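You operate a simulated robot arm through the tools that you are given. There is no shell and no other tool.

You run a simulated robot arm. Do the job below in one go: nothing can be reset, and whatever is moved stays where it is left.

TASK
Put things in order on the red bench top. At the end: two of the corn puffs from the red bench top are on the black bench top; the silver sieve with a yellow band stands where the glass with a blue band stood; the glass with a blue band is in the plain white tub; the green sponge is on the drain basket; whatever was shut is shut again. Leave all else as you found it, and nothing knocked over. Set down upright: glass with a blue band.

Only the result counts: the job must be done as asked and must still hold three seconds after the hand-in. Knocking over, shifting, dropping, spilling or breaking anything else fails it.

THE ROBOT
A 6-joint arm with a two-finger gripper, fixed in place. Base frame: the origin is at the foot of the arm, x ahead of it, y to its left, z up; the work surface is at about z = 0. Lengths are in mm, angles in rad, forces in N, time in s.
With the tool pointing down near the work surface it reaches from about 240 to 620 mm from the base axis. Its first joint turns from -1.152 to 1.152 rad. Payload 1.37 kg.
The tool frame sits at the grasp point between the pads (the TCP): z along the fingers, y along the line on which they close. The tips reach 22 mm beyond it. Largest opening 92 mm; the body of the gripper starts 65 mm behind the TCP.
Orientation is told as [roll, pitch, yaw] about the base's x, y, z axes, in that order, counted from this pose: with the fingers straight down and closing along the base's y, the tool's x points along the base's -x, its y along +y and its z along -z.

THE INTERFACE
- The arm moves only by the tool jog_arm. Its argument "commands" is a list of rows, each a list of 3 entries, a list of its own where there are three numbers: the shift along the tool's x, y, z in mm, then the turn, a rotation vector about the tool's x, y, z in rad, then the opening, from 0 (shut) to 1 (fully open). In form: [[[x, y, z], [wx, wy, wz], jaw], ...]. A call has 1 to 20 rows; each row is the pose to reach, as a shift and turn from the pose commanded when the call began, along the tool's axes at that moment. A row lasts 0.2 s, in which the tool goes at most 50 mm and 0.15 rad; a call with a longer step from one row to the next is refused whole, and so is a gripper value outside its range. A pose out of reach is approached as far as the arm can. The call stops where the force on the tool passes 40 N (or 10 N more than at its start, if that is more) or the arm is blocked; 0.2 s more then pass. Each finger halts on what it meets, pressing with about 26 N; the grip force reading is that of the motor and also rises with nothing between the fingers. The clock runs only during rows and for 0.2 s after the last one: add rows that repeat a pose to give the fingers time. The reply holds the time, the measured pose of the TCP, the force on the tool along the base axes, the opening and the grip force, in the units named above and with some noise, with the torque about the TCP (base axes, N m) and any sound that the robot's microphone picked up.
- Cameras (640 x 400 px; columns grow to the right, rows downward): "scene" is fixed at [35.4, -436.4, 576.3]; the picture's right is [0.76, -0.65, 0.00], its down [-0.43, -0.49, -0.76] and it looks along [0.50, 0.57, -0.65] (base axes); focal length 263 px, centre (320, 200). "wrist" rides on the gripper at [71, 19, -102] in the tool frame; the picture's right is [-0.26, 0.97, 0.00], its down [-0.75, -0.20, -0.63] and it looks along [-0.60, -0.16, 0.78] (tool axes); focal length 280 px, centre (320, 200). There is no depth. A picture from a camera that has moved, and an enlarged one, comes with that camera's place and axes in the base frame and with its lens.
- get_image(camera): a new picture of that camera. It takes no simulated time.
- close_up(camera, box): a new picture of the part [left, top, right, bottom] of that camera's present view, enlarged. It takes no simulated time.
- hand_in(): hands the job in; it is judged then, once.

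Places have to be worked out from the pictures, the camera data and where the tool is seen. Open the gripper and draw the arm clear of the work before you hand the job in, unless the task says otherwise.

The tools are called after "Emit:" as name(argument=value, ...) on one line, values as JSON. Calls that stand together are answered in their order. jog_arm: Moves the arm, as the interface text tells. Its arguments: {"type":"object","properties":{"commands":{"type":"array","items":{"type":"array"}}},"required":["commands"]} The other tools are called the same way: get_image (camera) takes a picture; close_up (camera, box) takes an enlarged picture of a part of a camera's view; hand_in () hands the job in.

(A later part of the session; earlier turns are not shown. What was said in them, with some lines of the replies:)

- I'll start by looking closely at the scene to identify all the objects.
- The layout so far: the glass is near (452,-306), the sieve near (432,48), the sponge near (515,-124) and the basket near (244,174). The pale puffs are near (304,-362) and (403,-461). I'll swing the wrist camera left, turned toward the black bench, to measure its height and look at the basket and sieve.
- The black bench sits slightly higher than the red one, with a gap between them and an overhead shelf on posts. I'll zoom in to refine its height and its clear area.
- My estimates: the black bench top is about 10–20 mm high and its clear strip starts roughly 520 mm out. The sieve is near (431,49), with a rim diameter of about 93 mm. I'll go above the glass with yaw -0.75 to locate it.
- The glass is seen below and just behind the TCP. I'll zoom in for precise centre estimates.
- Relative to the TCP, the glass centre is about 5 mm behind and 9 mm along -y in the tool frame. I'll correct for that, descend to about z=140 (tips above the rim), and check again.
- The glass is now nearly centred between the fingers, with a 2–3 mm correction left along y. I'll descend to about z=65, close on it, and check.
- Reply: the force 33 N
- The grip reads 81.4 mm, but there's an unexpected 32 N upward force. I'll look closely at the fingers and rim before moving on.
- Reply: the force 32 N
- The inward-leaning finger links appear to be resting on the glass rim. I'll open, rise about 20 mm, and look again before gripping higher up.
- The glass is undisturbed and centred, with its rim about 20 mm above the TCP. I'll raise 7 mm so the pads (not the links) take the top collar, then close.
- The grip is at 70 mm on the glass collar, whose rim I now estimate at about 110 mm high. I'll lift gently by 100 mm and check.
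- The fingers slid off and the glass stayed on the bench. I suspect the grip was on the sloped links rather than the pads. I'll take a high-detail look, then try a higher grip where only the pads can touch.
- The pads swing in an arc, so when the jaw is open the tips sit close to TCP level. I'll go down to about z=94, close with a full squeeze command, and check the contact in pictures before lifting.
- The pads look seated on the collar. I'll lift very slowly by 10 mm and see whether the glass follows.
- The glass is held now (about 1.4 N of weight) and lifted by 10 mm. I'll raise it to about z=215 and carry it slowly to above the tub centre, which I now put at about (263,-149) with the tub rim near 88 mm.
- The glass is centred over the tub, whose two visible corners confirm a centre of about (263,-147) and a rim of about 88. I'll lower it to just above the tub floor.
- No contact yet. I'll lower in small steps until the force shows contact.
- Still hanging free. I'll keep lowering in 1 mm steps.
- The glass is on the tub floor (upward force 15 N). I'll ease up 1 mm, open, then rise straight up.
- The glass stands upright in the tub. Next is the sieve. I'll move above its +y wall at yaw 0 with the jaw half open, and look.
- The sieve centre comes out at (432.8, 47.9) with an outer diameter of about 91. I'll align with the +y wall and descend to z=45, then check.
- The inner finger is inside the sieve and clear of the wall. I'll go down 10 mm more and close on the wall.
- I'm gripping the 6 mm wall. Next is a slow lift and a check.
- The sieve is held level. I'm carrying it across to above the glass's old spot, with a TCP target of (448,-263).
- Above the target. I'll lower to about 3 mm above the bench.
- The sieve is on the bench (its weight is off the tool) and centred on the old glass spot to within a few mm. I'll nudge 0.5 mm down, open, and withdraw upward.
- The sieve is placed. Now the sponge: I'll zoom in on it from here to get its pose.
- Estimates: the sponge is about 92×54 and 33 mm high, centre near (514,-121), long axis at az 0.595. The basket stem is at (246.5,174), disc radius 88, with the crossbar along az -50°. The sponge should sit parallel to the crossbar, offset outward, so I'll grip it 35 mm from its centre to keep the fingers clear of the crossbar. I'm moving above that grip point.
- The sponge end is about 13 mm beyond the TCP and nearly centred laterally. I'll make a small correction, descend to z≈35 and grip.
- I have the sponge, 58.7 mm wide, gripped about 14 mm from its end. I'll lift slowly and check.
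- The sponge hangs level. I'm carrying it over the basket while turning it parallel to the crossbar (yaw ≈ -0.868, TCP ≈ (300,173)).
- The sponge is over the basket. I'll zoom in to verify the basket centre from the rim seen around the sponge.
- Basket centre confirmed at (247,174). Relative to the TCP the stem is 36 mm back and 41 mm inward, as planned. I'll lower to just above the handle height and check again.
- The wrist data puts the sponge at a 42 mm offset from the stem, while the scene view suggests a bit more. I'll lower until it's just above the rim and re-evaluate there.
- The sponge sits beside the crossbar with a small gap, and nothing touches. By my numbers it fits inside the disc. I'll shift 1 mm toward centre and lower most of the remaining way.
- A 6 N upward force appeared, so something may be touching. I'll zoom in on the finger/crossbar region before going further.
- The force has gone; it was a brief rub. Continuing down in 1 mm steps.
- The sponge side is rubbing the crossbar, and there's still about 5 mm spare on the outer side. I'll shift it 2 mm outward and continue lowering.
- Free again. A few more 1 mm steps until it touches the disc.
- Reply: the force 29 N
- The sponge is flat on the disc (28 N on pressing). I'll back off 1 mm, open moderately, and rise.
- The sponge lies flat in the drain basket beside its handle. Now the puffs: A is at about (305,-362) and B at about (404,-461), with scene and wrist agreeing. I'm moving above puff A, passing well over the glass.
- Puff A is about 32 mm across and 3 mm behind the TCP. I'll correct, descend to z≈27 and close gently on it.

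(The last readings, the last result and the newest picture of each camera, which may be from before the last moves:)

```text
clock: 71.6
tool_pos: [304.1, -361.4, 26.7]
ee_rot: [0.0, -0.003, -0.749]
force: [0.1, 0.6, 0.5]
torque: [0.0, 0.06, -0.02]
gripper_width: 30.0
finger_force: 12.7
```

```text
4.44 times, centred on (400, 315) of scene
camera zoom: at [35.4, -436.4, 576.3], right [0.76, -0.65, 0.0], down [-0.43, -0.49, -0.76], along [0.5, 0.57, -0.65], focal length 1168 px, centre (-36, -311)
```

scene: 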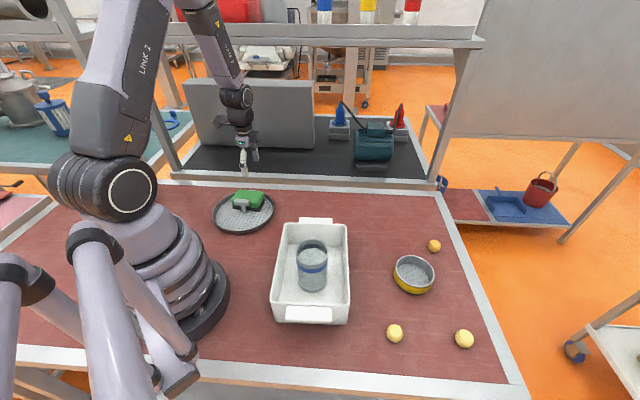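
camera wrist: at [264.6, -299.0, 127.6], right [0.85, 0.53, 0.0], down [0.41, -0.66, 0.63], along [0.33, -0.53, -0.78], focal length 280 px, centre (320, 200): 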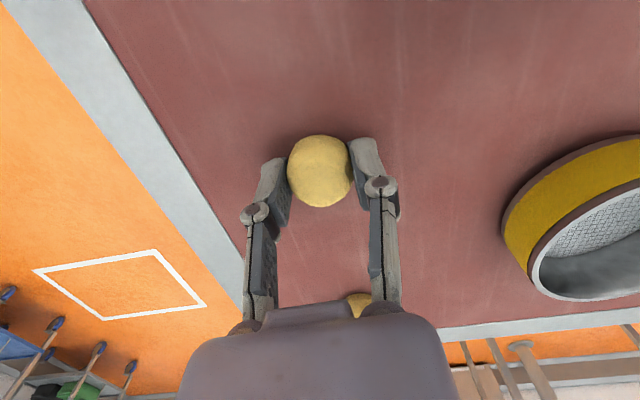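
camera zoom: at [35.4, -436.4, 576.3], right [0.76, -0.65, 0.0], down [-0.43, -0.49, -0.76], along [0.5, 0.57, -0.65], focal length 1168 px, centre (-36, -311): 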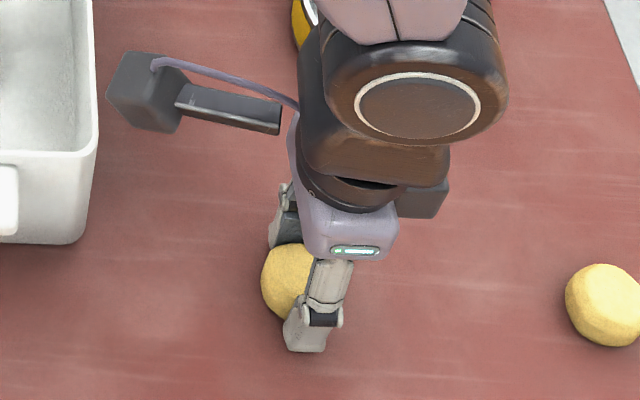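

Gripped at 30 mm with about 13 N. Lifting slowly now.

Emit:
jog_arm(commands=[[[0, 0, -1.5], [0, 0, 0], 0.29], [[0, 0, -4], [0, 0, 0], 0.28], [[0, 0, -8], [0, 0, 0], 0.28], [[0, 0, -16], [0, 0, 0], 0.28], [[0, 0, -30], [0, 0, 0], 0.28], [[0, 0, -50], [0, 0, 0], 0.28], [[0, 0, -75], [0, 0, 0], 0.28], [[0, 0, -105], [0, 0, 0], 0.28], [[0, 0, -135], [0, 0, 0], 0.28], [[0, 0, -160], [0, 0, 0], 0.28], [[0, 0, -175], [0, 0, 0], 0.28], [[0, 0, -175], [0, 0, 0], 0.28]])

Emit:
get_image(camera="wrist")

Emit:
get_image(camera="scene")

```text
clock: 74.2
tool_pos: [302.0, -360.8, 202.7]
ee_rot: [0.001, -0.001, -0.75]
force: [-0.1, -0.5, -0.1]
torque: [-0.02, 0.05, 0.01]
gripper_width: 30.0
finger_force: 12.5
```

```text
taken
camera wrist: at [264.6, -298.9, 303.1], right [0.85, 0.53, 0.0], down [0.41, -0.66, 0.63], along [0.33, -0.53, -0.78], focal length 280 px, centre (320, 200)
```

wrist: 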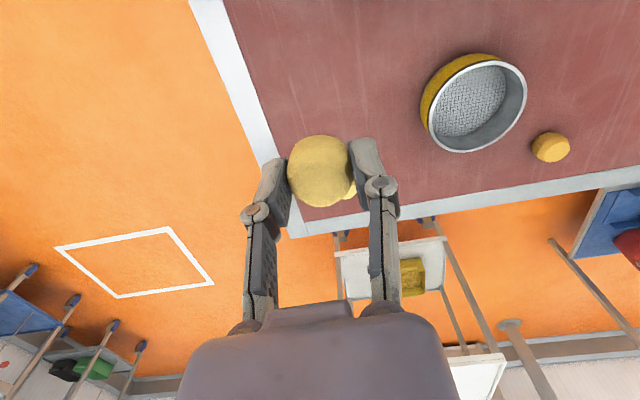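

```text
taken
```

scene: 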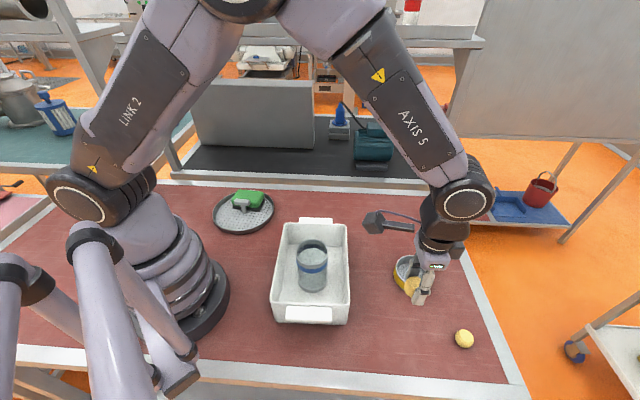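

The puff is held. I'm swinging to the left side at z≈200, in front of the black bench, before lowering and reaching in under the shelf.

Emit:
jog_arm(commands=[[[8, 10, 0], [0, 0, -0.03], 0.28], [[28, 36, 0], [0, 0, -0.11], 0.28], [[52, 67, 0], [0, 0, -0.2], 0.28], [[76, 98, 0], [0, 0, -0.29], 0.28], [[100, 129, 0], [0, 0, -0.38], 0.28], [[124, 160, 0], [0, 0, -0.47], 0.28], [[148, 191, 0], [0, 0, -0.56], 0.28], [[173, 222, 0], [0, 0, -0.65], 0.28], [[197, 253, 0], [0, 0, -0.74], 0.28], [[221, 284, 0], [0, 0, -0.83], 0.28], [[245, 315, 0], [0, 0, -0.92], 0.28], [[269, 346, 0], [0, 0, -1.01], 0.28], [[293, 377, 0], [0, 0, -1.1], 0.28], [[315, 404, 0], [0, 0, -1.19], 0.28], [[329, 422, 0], [0, 0, -1.24], 0.28], [[334, 428.2, 0], [0, 0, -1.25], 0.28], [[334, 428.2, 0], [0, 0, -1.25], 0.28]])

Emit:
get_image(camera="wrist")

Emit:
get_image(camera="scene")

```text
clock: 77.8
tool_pos: [350.7, 179.3, 200.9]
ee_rot: [-0.001, -0.002, 0.501]
force: [1.3, -0.1, -0.5]
torque: [-0.01, -0.03, 0.02]
gripper_width: 29.9
finger_force: 12.4
```

```text
taken
camera wrist: at [278.8, 161.5, 302.6], right [-0.23, 0.97, 0.0], down [0.76, 0.18, 0.63], along [0.61, 0.15, -0.78], focal length 280 px, centre (320, 200)
```

wrist: 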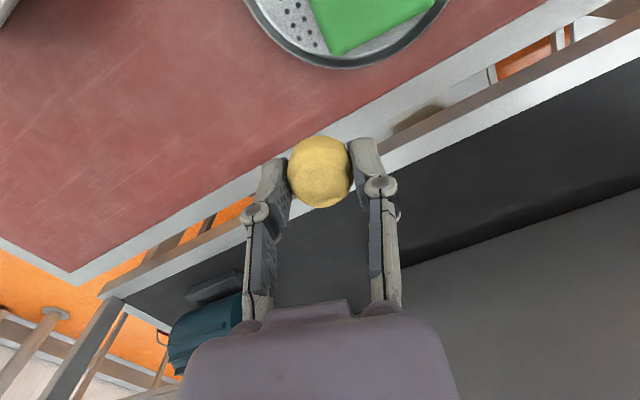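

```text
taken
```

scene: 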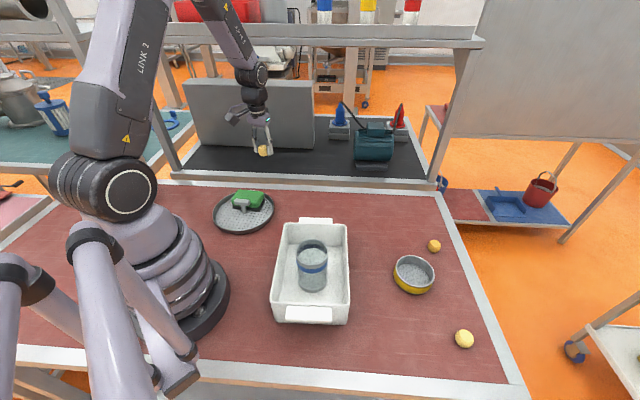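

I'll zoom to pin down the black bench's border and height from this viewpoint.

Emit:
close_up(camera="wrist", box=[380, 30, 620, 180])

Emit:
close_up(camera="scene", box=[160, 10, 480, 210])

```text
2.67 times, centred on (500, 105) of wrist
camera zoom: at [278.8, 161.5, 302.6], right [-0.23, 0.97, 0.0], down [0.76, 0.18, 0.63], along [0.61, 0.15, -0.78], focal length 748 px, centre (-160, 453)
```

zoom: 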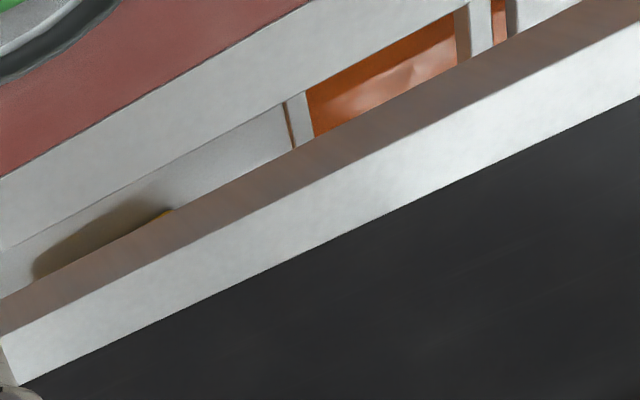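

```text
2.00 times, centred on (320, 110) of scene
camera zoom: at [35.4, -436.4, 576.3], right [0.76, -0.65, 0.0], down [-0.43, -0.49, -0.76], along [0.5, 0.57, -0.65], focal length 526 px, centre (320, 380)
```

zoom: 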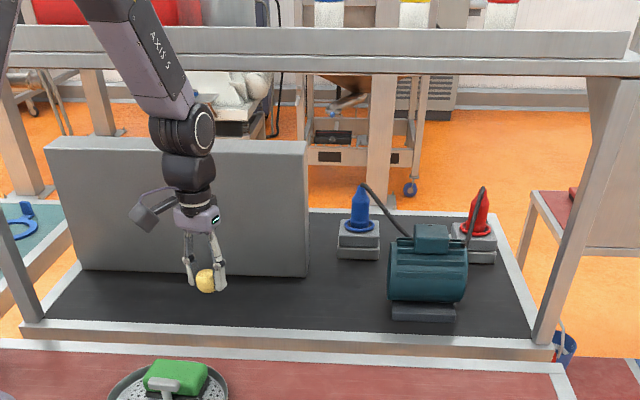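

The bench surfaces turn out to be level with each other (z≈0), and black starts about 530 mm out along the normal. I'll lower to z≈110 in front of the bench, then check clearance.

Emit:
jog_arm(commands=[[[-4, 15, 10], [0, 0, -0.04], 0.28], [[-12, 45, 32], [0, 0, -0.12], 0.28], [[-20, 78, 58], [0, 0, -0.2], 0.28], [[-28, 108, 80], [0, 0, -0.27], 0.28], [[-31, 120.6, 90], [0, 0, -0.3], 0.28], [[-31, 120.6, 90], [0, 0, -0.3], 0.28]])

Emit:
get_image(camera="scene")

Emit:
get_image(camera="wrist")

```text
clock: 79.2
tool_pos: [321.4, 300.4, 110.9]
ee_rot: [-0.001, 0.0, 0.803]
force: [-1.0, -0.5, -0.8]
torque: [0.0, 0.01, 0.01]
gripper_width: 29.9
finger_force: 12.1
```

```text
taken
```

scene: 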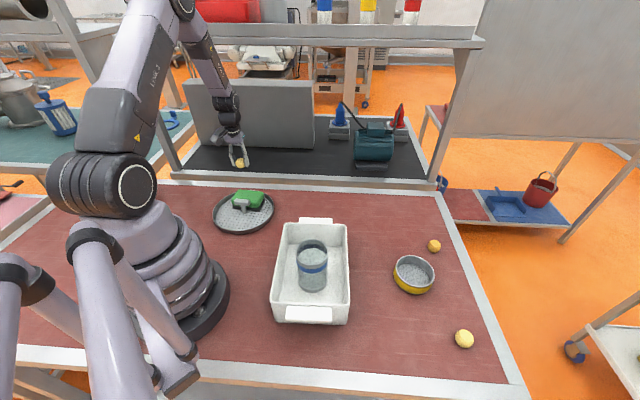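

```text
taken
camera wrist: at [258.0, 262.5, 212.2], right [-0.51, 0.86, 0.0], down [0.67, 0.4, 0.63], along [0.54, 0.32, -0.78], focal length 280 px, centre (320, 200)
```

wrist: 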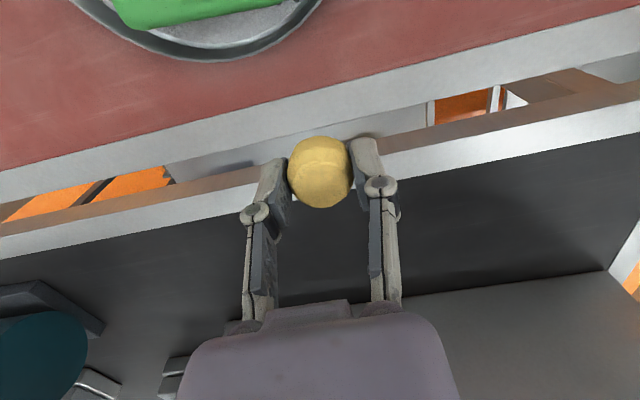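

Plenty of clearance below the shelf. I'll extend out over the black top to (358,449) and lower to about 10 mm above it.

Emit:
jog_arm(commands=[[[-12, 7, 0], [0, 0, 0], 0.28], [[-36, 21, 0], [0, 0, 0], 0.28], [[-66, 38, 0], [0, 0, 0], 0.28], [[-96, 56, 0], [0, 0, 0], 0.28], [[-120, 70, 0], [0, 0, 0], 0.28], [[-132.2, 77, 0], [0, 0, 0], 0.28], [[-132.2, 77, 15], [0, 0, 0], 0.28], [[-132.2, 77, 35], [0, 0, 0], 0.28], [[-132.2, 77, 55], [0, 0, 0], 0.28], [[-132.2, 77, 68], [0, 0, 0], 0.28], [[-132.2, 77, 73], [0, 0, 0], 0.28], [[-132.2, 77, 73], [0, 0, 0], 0.28]])

Emit:
close_up(camera="scene", box=[160, 10, 480, 210])

Emit:
get_image(camera="wrist")

```text
clock: 81.8
tool_pos: [357.2, 448.9, 36.4]
ee_rot: [-0.003, -0.002, 0.802]
force: [-0.2, -0.4, -0.1]
torque: [-0.01, -0.03, -0.01]
gripper_width: 30.0
finger_force: 11.5
```

```text
2.00 times, centred on (320, 110) of scene
camera zoom: at [35.4, -436.4, 576.3], right [0.76, -0.65, 0.0], down [-0.43, -0.49, -0.76], along [0.5, 0.57, -0.65], focal length 526 px, centre (320, 380)
```

zoom: 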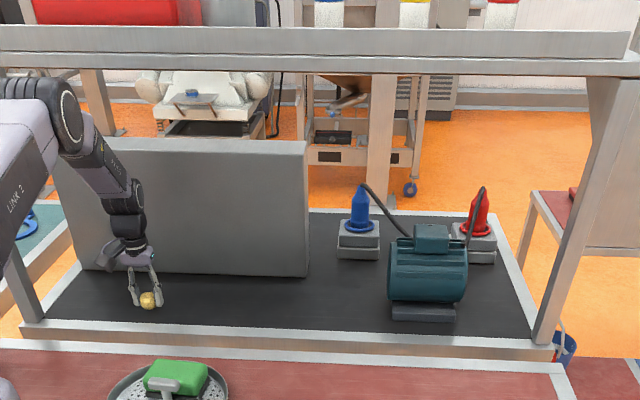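

```text
taken
camera wrist: at [293.3, 410.6, 138.6], right [-0.51, 0.86, 0.0], down [0.67, 0.4, 0.63], along [0.54, 0.32, -0.78], focal length 280 px, centre (320, 200)
```

wrist: 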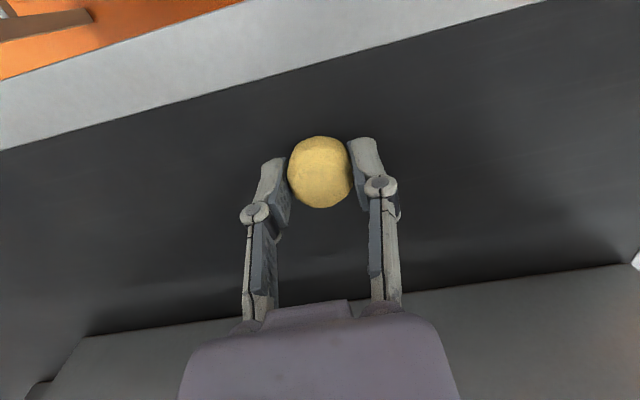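

The puff is above the black top with no contact so far. Lowering the last few mm in small steps.

Emit:
jog_arm(commands=[[[0, 0, 2], [0, 0, 0], 0.28], [[0, 0, 4], [0, 0, 0], 0.28], [[0, 0, 6], [0, 0, 0], 0.28], [[0, 0, 6], [0, 0, 0], 0.28]])

Emit:
jog_arm(commands=[[[0, 0, 1], [0, 0, 0], 0.28], [[0, 0, 2], [0, 0, 0], 0.28], [[0, 0, 2], [0, 0, 0], 0.28]])

Emit:
close_up(camera="scene", box=[210, 120, 260, 180])

```text
clock: 82.8
tool_pos: [357.3, 447.8, 32.2]
ee_rot: [-0.002, 0.0, 0.802]
force: [1.1, -0.3, -1.0]
torque: [0.02, 0.0, 0.0]
gripper_width: 29.7
finger_force: 12.5
```

```text
clock: 83.6
tool_pos: [356.8, 448.7, 29.5]
ee_rot: [-0.002, 0.0, 0.801]
force: [-0.3, -0.5, -0.6]
torque: [0.01, -0.02, -0.01]
gripper_width: 29.7
finger_force: 11.9
```

```text
6.67 times, centred on (235, 150) of scene
camera zoom: at [35.4, -436.4, 576.3], right [0.76, -0.65, 0.0], down [-0.43, -0.49, -0.76], along [0.5, 0.57, -0.65], focal length 1752 px, centre (887, 533)
```

zoom: 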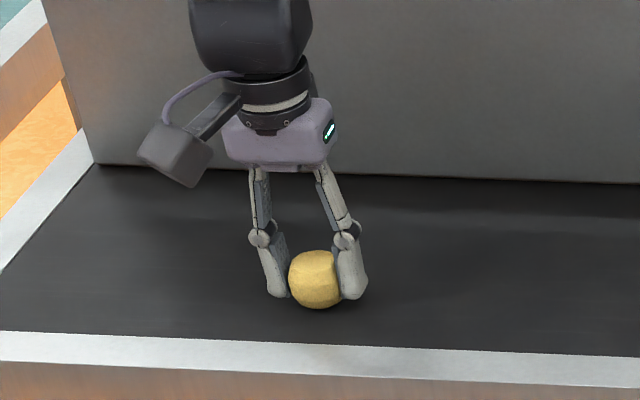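

Emit:
jog_arm(commands=[[[0, 0, 1], [0, 0, 0], 0.28], [[0, 0, 1.5], [0, 0, 0], 0.28], [[0, 0, 1.5], [0, 0, 0], 0.28]])

Emit:
jog_arm(commands=[[[0, 0, 1], [0, 0, 0], 0.28], [[0, 0, 1.5], [0, 0, 0], 0.28], [[0, 0, 1.5], [0, 0, 0], 0.28]])

```text
clock: 84.4
tool_pos: [356.5, 449.4, 30.1]
ee_rot: [0.0, -0.001, 0.801]
force: [-0.3, 0.2, -0.4]
torque: [0.0, 0.02, 0.0]
gripper_width: 29.8
finger_force: 12.0
```

```text
clock: 85.2
tool_pos: [356.1, 449.4, 26.2]
ee_rot: [-0.002, 0.0, 0.8]
force: [-0.1, 0.3, 0.1]
torque: [-0.02, -0.01, 0.0]
gripper_width: 29.8
finger_force: 12.2
```

No contact yet at about z=26. Two more 1 mm increments.

Emit:
jog_arm(commands=[[[0, 0, 1], [0, 0, 0], 0.28], [[0, 0, 1], [0, 0, 0], 0.28]])

Emit:
jog_arm(commands=[[[0, 0, 1], [0, 0, 0], 0.28], [[0, 0, 1], [0, 0, 0], 0.28]])

```text
clock: 85.8
tool_pos: [356.9, 449.0, 26.6]
ee_rot: [-0.001, 0.0, 0.801]
force: [0.1, -0.4, -0.4]
torque: [0.0, 0.03, 0.01]
gripper_width: 30.0
finger_force: 12.2
```

```text
clock: 86.4
tool_pos: [358.5, 449.0, 26.2]
ee_rot: [-0.003, -0.001, 0.801]
force: [-0.4, 0.5, 6.1]
torque: [-0.03, 0.04, 0.01]
gripper_width: 29.8
finger_force: 11.6
```

Contact at 6 N, so it's down. I'll open slowly to let it stand, then rise.

Emit:
jog_arm(commands=[[[0, 0, 0], [0, 0, 0], 0.31], [[0, 0, 0], [0, 0, 0], 0.34], [[0, 0, 0], [0, 0, 0], 0.4], [[0, 0, 0], [0, 0, 0], 0.48], [[0, 0, -1], [0, 0, 0], 0.5], [[0, 0, -8], [0, 0, 0], 0.5], [[0, 0, -25], [0, 0, 0], 0.5], [[0, 0, -50], [0, 0, 0], 0.5], [[0, 0, -75], [0, 0, 0], 0.5], [[0, 0, -75], [0, 0, 0], 0.5]])

Emit:
get_image(camera="wrist")

Emit:
close_up(camera="scene", box=[160, 60, 320, 190])

```text
clock: 88.6
tool_pos: [357.3, 448.4, 100.2]
ee_rot: [-0.002, 0.0, 0.801]
force: [-0.3, -0.1, -0.1]
torque: [-0.02, -0.03, -0.03]
gripper_width: 45.8
finger_force: 0.1
```

```text
taken
camera wrist: at [293.9, 410.7, 201.6], right [-0.51, 0.86, 0.0], down [0.67, 0.4, 0.63], along [0.54, 0.32, -0.78], focal length 280 px, centre (320, 200)
```

wrist: 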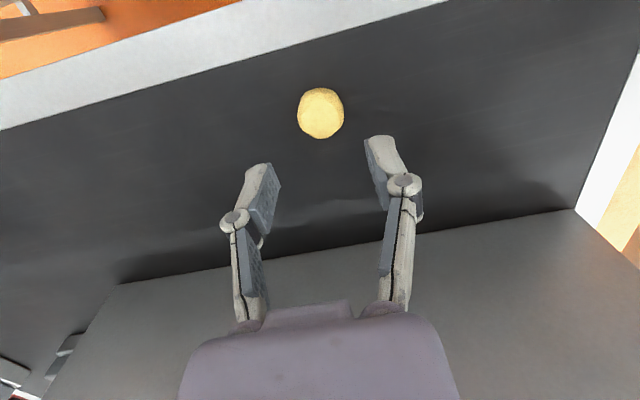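

```text
3.08 times, centred on (240, 125) of scene
camera zoom: at [35.4, -436.4, 576.3], right [0.76, -0.65, 0.0], down [-0.43, -0.49, -0.76], along [0.5, 0.57, -0.65], focal length 809 px, centre (566, 431)
```

zoom: 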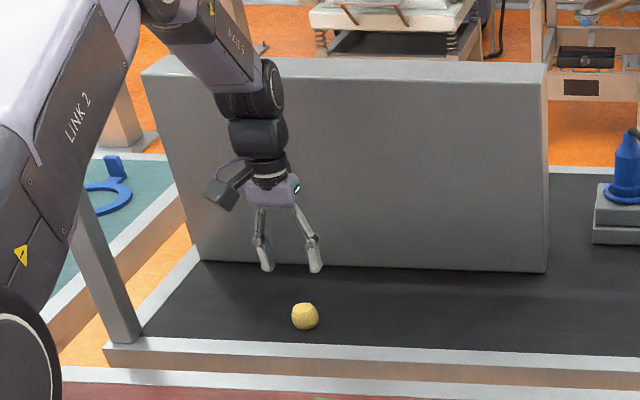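

Puff A stands on the black top. I'll retreat the way I came, low and back first, then up.

Emit:
jog_arm(commands=[[[20, -12, 0], [0, 0, 0], 0.5], [[55, -32, 0], [0, 0, 0], 0.6], [[95, -56, 0], [0, 0, 0], 0.75], [[125, -73, 0], [0, 0, 0], 0.75], [[138, -88, -15], [0, 0, 0.03], 0.75], [[152, -108, -40], [0, 0, 0.1], 0.75], [[167, -132, -65], [0, 0, 0.18], 0.75], [[184, -160, -88], [0, 0, 0.25], 0.75], [[197.8, -181.6, -100], [0, 0, 0.3], 0.75], [[197.8, -181.6, -100], [0, 0, 0.3], 0.75]])

```text
clock: 90.8
tool_pos: [350.0, 179.4, 201.6]
ee_rot: [-0.003, -0.001, 0.5]
force: [-0.9, -0.6, 0.2]
torque: [-0.01, -0.01, 0.02]
gripper_width: 69.4
finger_force: 0.0
```

Now crossing to above puff B at (404,-460).

Emit:
jog_arm(commands=[[[8, -18, 0], [0, 0, 0.04], 0.75], [[23, -52, 0], [0, 0, 0.11], 0.75], [[39, -88, 0], [0, 0, 0.19], 0.75], [[55, -125, 0], [0, 0, 0.27], 0.75], [[71, -161, 0], [0, 0, 0.35], 0.75], [[87, -197, 0], [0, 0, 0.43], 0.75], [[103, -234, 0], [0, 0, 0.51], 0.75], [[119, -270, 0], [0, 0, 0.59], 0.75], [[135, -306, 0], [0, 0, 0.67], 0.75], [[151, -342, 0], [0, 0, 0.75], 0.75], [[167, -378, 0], [0, 0, 0.83], 0.75], [[183, -414, 5], [0, 0, 0.91], 0.75], [[199, -451, 15], [0, 0, 0.99], 0.75], [[215, -487, 30], [0, 0, 1.07], 0.75], [[231, -523, 45], [0, 0, 1.15], 0.75], [[245, -556, 60], [0, 0, 1.2], 0.75], [[255, -578, 68], [0, 0, 1.23], 0.75], [[259.1, -587, 71.6], [0, 0, 1.25], 0.75], [[259.1, -587, 71.6], [0, 0, 1.25], 0.75]])

Emit:
get_image(camera="wrist")

Emit:
close_up(camera="wrist", box=[260, 30, 380, 130])

Emit:
get_image(camera="scene")

```text
clock: 94.8
tool_pos: [404.3, -459.5, 128.8]
ee_rot: [0.0, -0.001, -0.749]
force: [-0.6, 0.0, 0.5]
torque: [0.01, 0.04, -0.01]
gripper_width: 68.9
finger_force: 0.1
```

```text
taken
camera wrist: at [364.8, -397.2, 230.3], right [0.85, 0.53, 0.0], down [0.41, -0.66, 0.63], along [0.33, -0.53, -0.78], focal length 280 px, centre (320, 200)
```

wrist: 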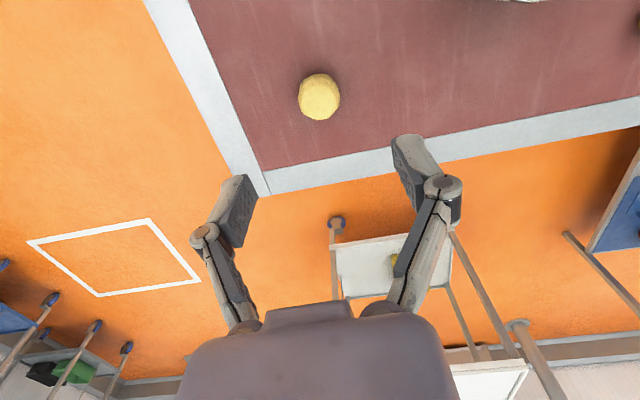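

```text
4.00 times, centred on (320, 80) of wrist
camera zoom: at [364.8, -397.2, 230.3], right [0.85, 0.53, 0.0], down [0.41, -0.66, 0.63], along [0.33, -0.53, -0.78], focal length 1122 px, centre (320, 680)
```

zoom: 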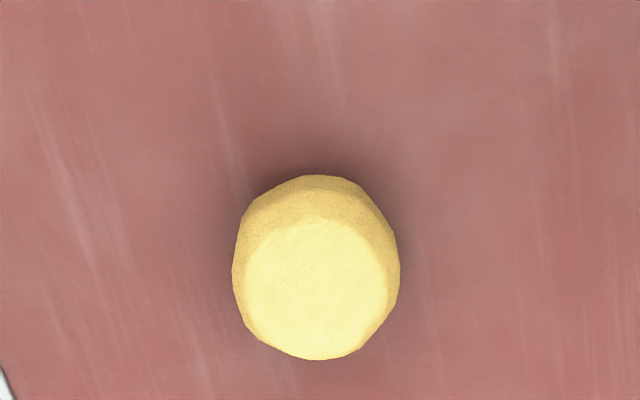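

```text
taken
```

scene: 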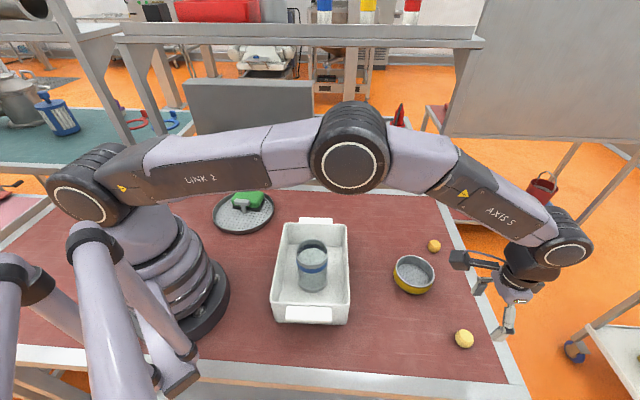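

Puff B is right below the TCP. I'll descend to z≈26.5 and close on it with the same moderate squeeze.

Emit:
jog_arm(commands=[[[0, -0.9, 25], [0, 0, 0], 0.7], [[0, -0.9, 55], [0, 0, 0], 0.65], [[0, -0.9, 80], [0, 0, 0], 0.65], [[0, -0.9, 96], [0, 0, 0], 0.65], [[0, -0.9, 102], [0, 0, 0], 0.65], [[0, -0.9, 102], [0, 0, 0], 0.65], [[0, -0.9, 102], [0, 0, 0], 0.45], [[0, -0.9, 102], [0, 0, 0], 0.3], [[0, -0.9, 102], [0, 0, 0], 0.29], [[0, -0.9, 102], [0, 0, 0], 0.29]])

Emit:
get_image(camera="wrist")

```text
clock: 97.0
tool_pos: [404.0, -458.3, 26.8]
ee_rot: [0.001, -0.001, -0.75]
force: [0.5, 0.5, 0.7]
torque: [-0.01, -0.02, 0.02]
gripper_width: 30.1
finger_force: 12.1
```

```text
taken
camera wrist: at [364.8, -396.8, 128.5], right [0.85, 0.53, 0.0], down [0.41, -0.66, 0.63], along [0.33, -0.53, -0.78], focal length 280 px, centre (320, 200)
```

wrist: 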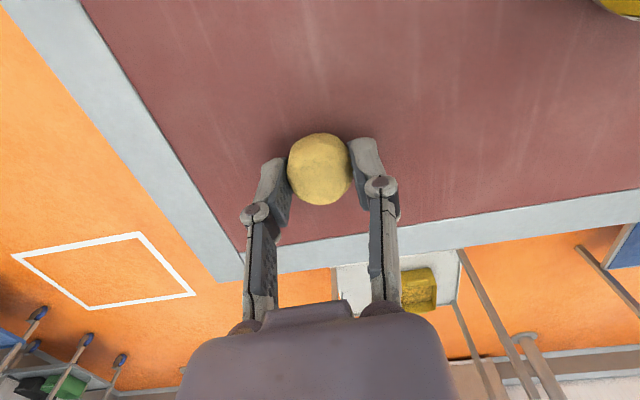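

Gripped. Lifting slowly.

Emit:
jog_arm(commands=[[[0, 0, -1.5], [0, 0, 0], 0.28], [[0, 0, -4], [0, 0, 0], 0.28], [[0, 0, -8], [0, 0, 0], 0.28], [[0, 0, -16], [0, 0, 0], 0.28], [[0, 0, -30], [0, 0, 0], 0.28], [[0, 0, -50], [0, 0, 0], 0.28], [[2, 0, -75], [0, 0, 0], 0.28], [[8, 0, -105], [0, 0, 0], 0.28], [[15, 0, -135], [0, 0, 0], 0.28], [[25, 0, -160], [0, 0, 0], 0.28], [[35, 0, -175], [0, 0, 0], 0.28], [[35, 0, -175], [0, 0, 0], 0.28]])

Emit:
get_image(camera="wrist")

```text
clock: 99.6
tool_pos: [376.9, -434.2, 201.4]
ee_rot: [0.0, -0.002, -0.749]
force: [-0.7, 0.3, 0.3]
torque: [-0.01, 0.0, -0.01]
gripper_width: 29.9
finger_force: 11.8
```

```text
taken
camera wrist: at [337.5, -372.6, 303.0], right [0.85, 0.53, 0.0], down [0.41, -0.66, 0.63], along [0.33, -0.53, -0.78], focal length 280 px, centre (320, 200)
```

wrist: 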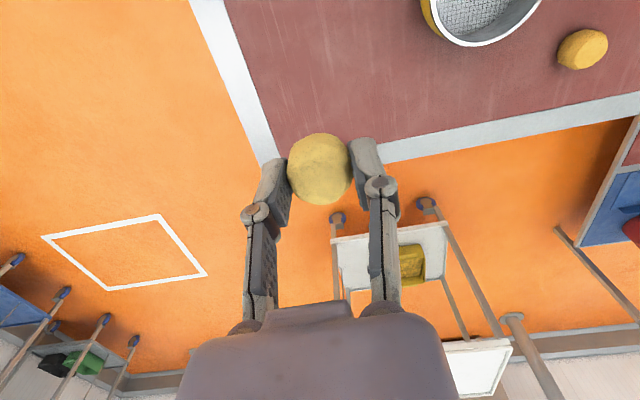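

Held. Swinging back to the left waypoint.

Emit:
jog_arm(commands=[[[9, 9, 0], [0, 0, -0.03], 0.28], [[31, 31, 0], [0, 0, -0.09], 0.28], [[57, 56, 0], [0, 0, -0.165], 0.28], [[83, 82, 0], [0, 0, -0.24], 0.28], [[109, 107, 0], [0, 0, -0.315], 0.28], [[135, 133, 0], [0, 0, -0.39], 0.28], [[161, 159, 0], [0, 0, -0.465], 0.28], [[187, 184, 0], [0, 0, -0.54], 0.28], [[213, 210, 0], [0, 0, -0.615], 0.28], [[239, 235, 0], [0, 0, -0.69], 0.28], [[265, 261, 0], [0, 0, -0.765], 0.28], [[291, 287, 0], [0, 0, -0.84], 0.28], [[317, 312, 0], [0, 0, -0.915], 0.28], [[343, 338, 0], [0, 0, -0.99], 0.28], [[369, 363, 0], [0, 0, -1.065], 0.28], [[395, 389, 0], [0, 0, -1.14], 0.28], [[419, 413, 0], [0, 0, -1.2], 0.28], [[433, 426.5, 0], [0, 0, -1.235], 0.28], [[437.9, 431.3, 0], [0, 0, -1.249], 0.28], [[437.9, 431.3, 0], [0, 0, -1.249], 0.28]])

```text
clock: 103.8
tool_pos: [350.0, 176.8, 200.9]
ee_rot: [-0.004, -0.003, 0.501]
force: [-0.7, -0.6, -0.7]
torque: [-0.01, -0.01, -0.01]
gripper_width: 29.6
finger_force: 11.9
```

Lowering to z≈110 in front of the bench, a little to the right of last time.

Emit:
jog_arm(commands=[[[-5, 12, 10], [0, 0, -0.03], 0.28], [[-16, 37, 32], [0, 0, -0.1], 0.28], [[-28, 65, 58], [0, 0, -0.17], 0.28], [[-38, 88, 80], [0, 0, -0.22], 0.28], [[-42.8, 99.1, 90], [0, 0, -0.25], 0.28], [[-42.8, 99.1, 90], [0, 0, -0.25], 0.28]])

Emit:
get_image(camera="wrist")

Emit:
get_image(camera="scene")

```text
clock: 105.2
tool_pos: [339.5, 286.5, 111.9]
ee_rot: [-0.001, -0.001, 0.752]
force: [0.1, 0.8, 0.2]
torque: [-0.01, 0.02, 0.01]
gripper_width: 29.9
finger_force: 11.9
```

```text
taken
camera wrist: at [274.1, 251.4, 212.6], right [-0.47, 0.88, 0.0], down [0.69, 0.36, 0.63], along [0.55, 0.29, -0.78], focal length 280 px, centre (320, 200)
```

wrist: 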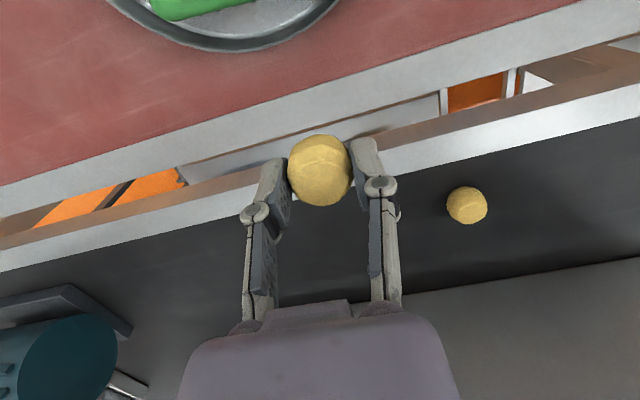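

```text
taken
```

scene: 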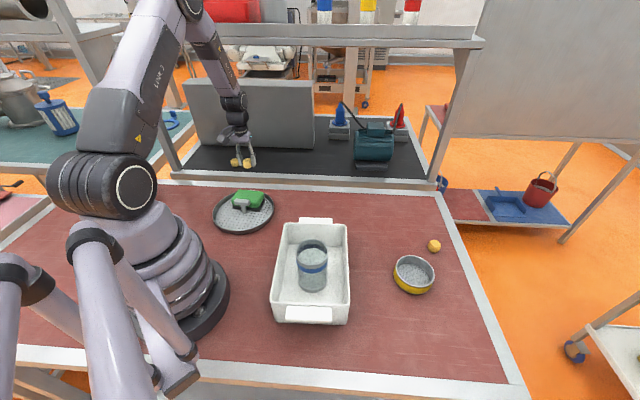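

Puff A still sits at (357,450). I'm extending to (430,380) on the black top and lowering to just above the surface.

Emit:
jog_arm(commands=[[[-12, 0.6, 0], [0, 0, 0], 0.28], [[-36, 2, 0], [0, 0, 0], 0.28], [[-66, 3, 0], [0, 0, 0], 0.28], [[-96, 5, 0], [0, 0, 0], 0.28], [[-120, 6, 0], [0, 0, 0], 0.28], [[-130, 6.5, 0], [0, 0, 0], 0.28], [[-130, 6.5, 15], [0, 0, 0], 0.28], [[-130, 6.5, 35], [0, 0, 0], 0.28], [[-130, 6.5, 55], [0, 0, 0], 0.28], [[-130, 6.5, 70], [0, 0, 0], 0.28], [[-130, 6.5, 77], [0, 0, 0], 0.28], [[-130, 6.5, 80], [0, 0, 0], 0.28], [[-130, 6.5, 80], [0, 0, 0], 0.28]])

Emit:
jog_arm(commands=[[[0, 0, 1], [0, 0, 0], 0.28], [[0, 0, 2], [0, 0, 0], 0.28], [[0, 0, 3], [0, 0, 0], 0.28], [[0, 0, 3], [0, 0, 0], 0.28]])

Emit:
close_up(camera="scene", box=[200, 110, 300, 190])

```text
clock: 108.0
tool_pos: [431.4, 378.8, 32.4]
ee_rot: [0.0, -0.001, 0.75]
force: [-0.3, -1.0, 1.5]
torque: [0.01, -0.01, 0.03]
gripper_width: 29.8
finger_force: 11.8
```

```text
clock: 109.0
tool_pos: [432.0, 379.2, 27.6]
ee_rot: [-0.003, 0.001, 0.75]
force: [0.0, -0.2, 0.6]
torque: [-0.02, 0.05, 0.03]
gripper_width: 29.9
finger_force: 12.0
```

```text
5.00 times, centred on (250, 150) of scene
camera zoom: at [35.4, -436.4, 576.3], right [0.76, -0.65, 0.0], down [-0.43, -0.49, -0.76], along [0.5, 0.57, -0.65], focal length 1314 px, centre (670, 450)
```

zoom: 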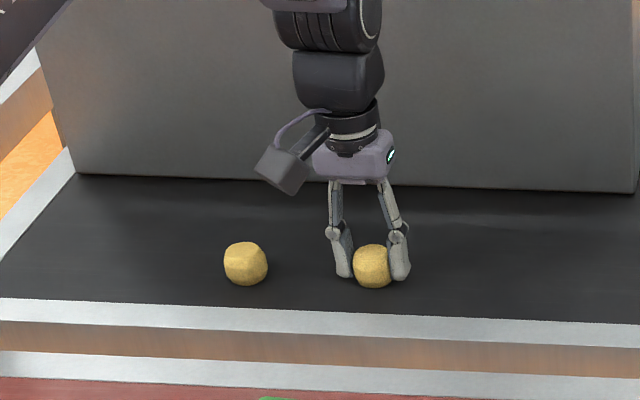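

Nearly down. Continuing in 1 mm steps until contact.

Emit:
jog_arm(commands=[[[0, 0, 1], [0, 0, 0], 0.28], [[0, 0, 1], [0, 0, 0], 0.28]])

Emit:
jog_arm(commands=[[[0, 0, 1], [0, 0, 0], 0.28], [[0, 0, 1], [0, 0, 0], 0.28]])

```text
clock: 109.6
tool_pos: [431.6, 379.4, 27.5]
ee_rot: [-0.003, 0.0, 0.751]
force: [-0.4, 0.6, 0.1]
torque: [-0.01, 0.0, -0.02]
gripper_width: 29.9
finger_force: 11.7
```

```text
clock: 110.2
tool_pos: [431.5, 380.8, 26.8]
ee_rot: [-0.002, -0.002, 0.751]
force: [-0.5, -1.3, 7.4]
torque: [-0.04, 0.01, 0.0]
gripper_width: 30.1
finger_force: 12.0
```

Contact. I'll release slowly, rise, and check.

Emit:
jog_arm(commands=[[[0, 0, 0], [0, 0, 0], 0.31], [[0, 0, 0], [0, 0, 0], 0.34], [[0, 0, 0], [0, 0, 0], 0.4], [[0, 0, 0], [0, 0, 0], 0.48], [[0, 0, -1], [0, 0, 0], 0.5], [[0, 0, -8], [0, 0, 0], 0.5], [[0, 0, -25], [0, 0, 0], 0.5], [[0, 0, -50], [0, 0, 0], 0.5], [[0, 0, -75], [0, 0, 0], 0.5], [[0, 0, -75], [0, 0, 0], 0.5]])

Emit:
get_image(camera="wrist")

Emit:
get_image(camera="scene")

```text
clock: 112.4
tool_pos: [430.7, 378.4, 102.7]
ee_rot: [-0.002, 0.0, 0.752]
force: [0.4, -0.4, -0.1]
torque: [-0.03, -0.03, 0.0]
gripper_width: 46.0
finger_force: 0.0
```

```text
taken
camera wrist: at [365.7, 343.3, 204.1], right [-0.47, 0.88, 0.0], down [0.69, 0.36, 0.63], along [0.55, 0.29, -0.78], focal length 280 px, centre (320, 200)
```

wrist: 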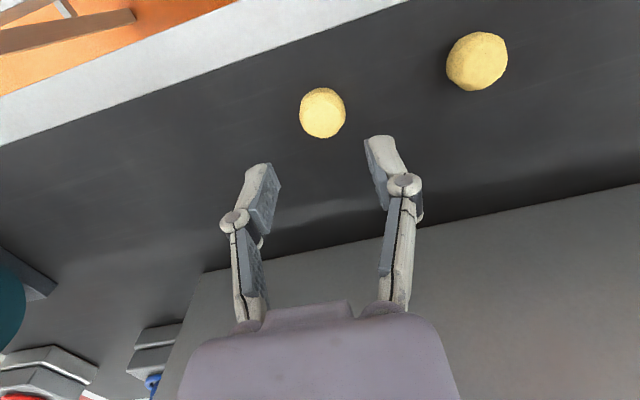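

```text
taken
```

scene: 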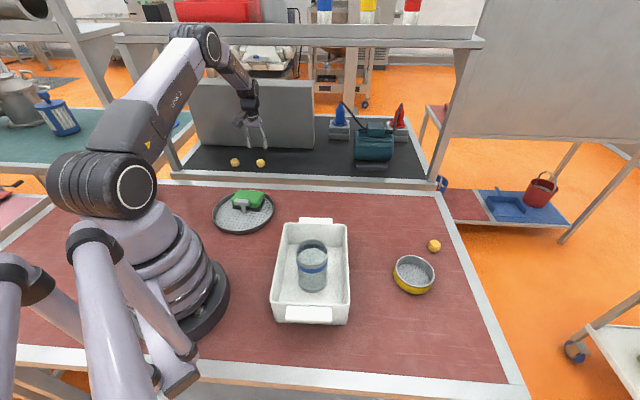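

Both puffs stand on the black top. I'll retreat back out, then raise the arm clear with the gripper open.

Emit:
jog_arm(commands=[[[20, -1, 0], [0, 0, 0], 0.5], [[55, -3, 0], [0, 0, 0], 0.6], [[95, -5, 0], [0, 0, 0], 0.8], [[128, -7, 0], [0, 0, 0], 1], [[150, -20, -25], [0, 0, 0.05], 1], [[170, -45, -60], [0, 0, 0.12], 1], [[185, -75, -95], [0, 0, 0.2], 1], [[195, -105, -130], [0, 0, 0.28], 1], [[200, -135, -165], [0, 0, 0.36], 1], [[200, -155, -195], [0, 0, 0.44], 1], [[200, -165, -210], [0, 0, 0.5], 1], [[200, -165, -210], [0, 0, 0.5], 1]])

Emit:
get_image(camera="scene")

Emit:
close_up(camera="scene", box=[190, 130, 450, 310])

Emit:
get_image(camera="wrist")

```text
clock: 115.0
tool_pos: [398.0, 122.4, 312.1]
ee_rot: [-0.002, -0.002, 0.249]
force: [-0.4, 0.6, 0.4]
torque: [-0.01, -0.02, -0.01]
gripper_width: 91.8
finger_force: 0.0
```

```text
taken
```

scene: 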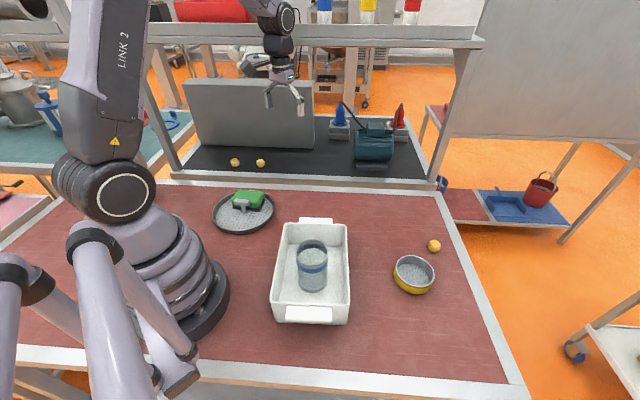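

```text
2.22 times, centred on (320, 220) of scene
camera zoom: at [35.4, -436.4, 576.3], right [0.76, -0.65, 0.0], down [-0.43, -0.49, -0.76], along [0.5, 0.57, -0.65], focal length 584 px, centre (320, 156)
```

zoom: 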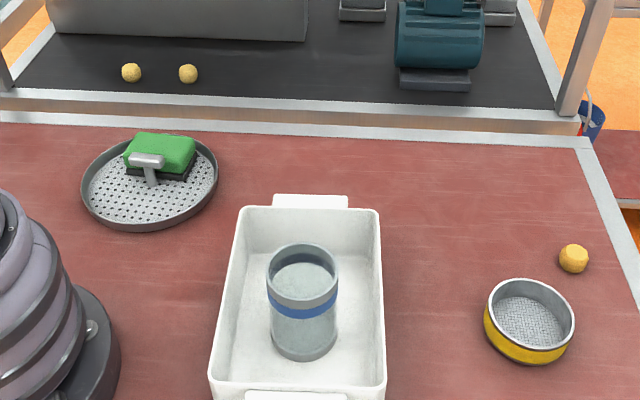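

```text
taken
camera wrist: at [323.9, 123.2, 413.2], right [0.02, 1.0, 0.0], down [0.78, -0.01, 0.63], along [0.63, -0.01, -0.78], focal length 280 px, centre (320, 200)
```

wrist: 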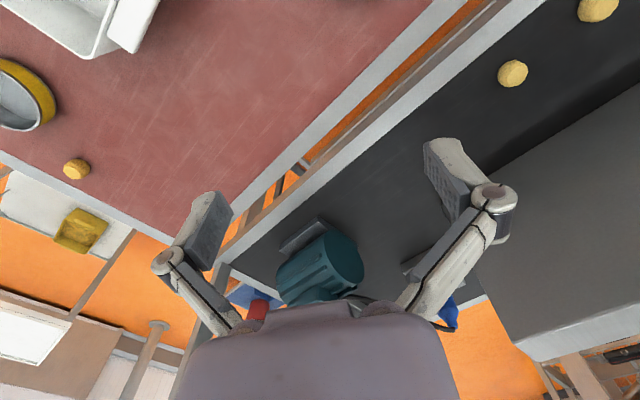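

Everything is in place: two puffs on the black top, the sieve on the glass's old spot, the glass upright in the tub, and the sponge in the drain basket. The third puff is untouched, and the arm is clear with its gripper open. Handing in.

Emit:
hand_in()

```text
The job is handed in.
```

I handed the job in. In the last pictures everything asked for was in place and nothing was knocked over; the result of the judging hasn't come back.

- **Corn puffs:** two of the three are standing on the black bench top, about 100 mm apart. The third is still where it was on the red bench top.
- **Sieve:** it stands where the glass stood, within about 5 mm by my camera estimates.
- **Glass:** it is upright near the middle of the white tub. The gripper pressed down on it with about 32 N on the first try and slipped off it on the second. It stayed standing, and I saw no damage.
- **Sponge:** it lies flat on the drain basket beside the handle. It brushed the handle briefly on the way down; the basket did not appear to move.
- **Shut things:** I saw nothing that had been shut, and I opened nothing.

The gripper is open and the arm is clear of the work.
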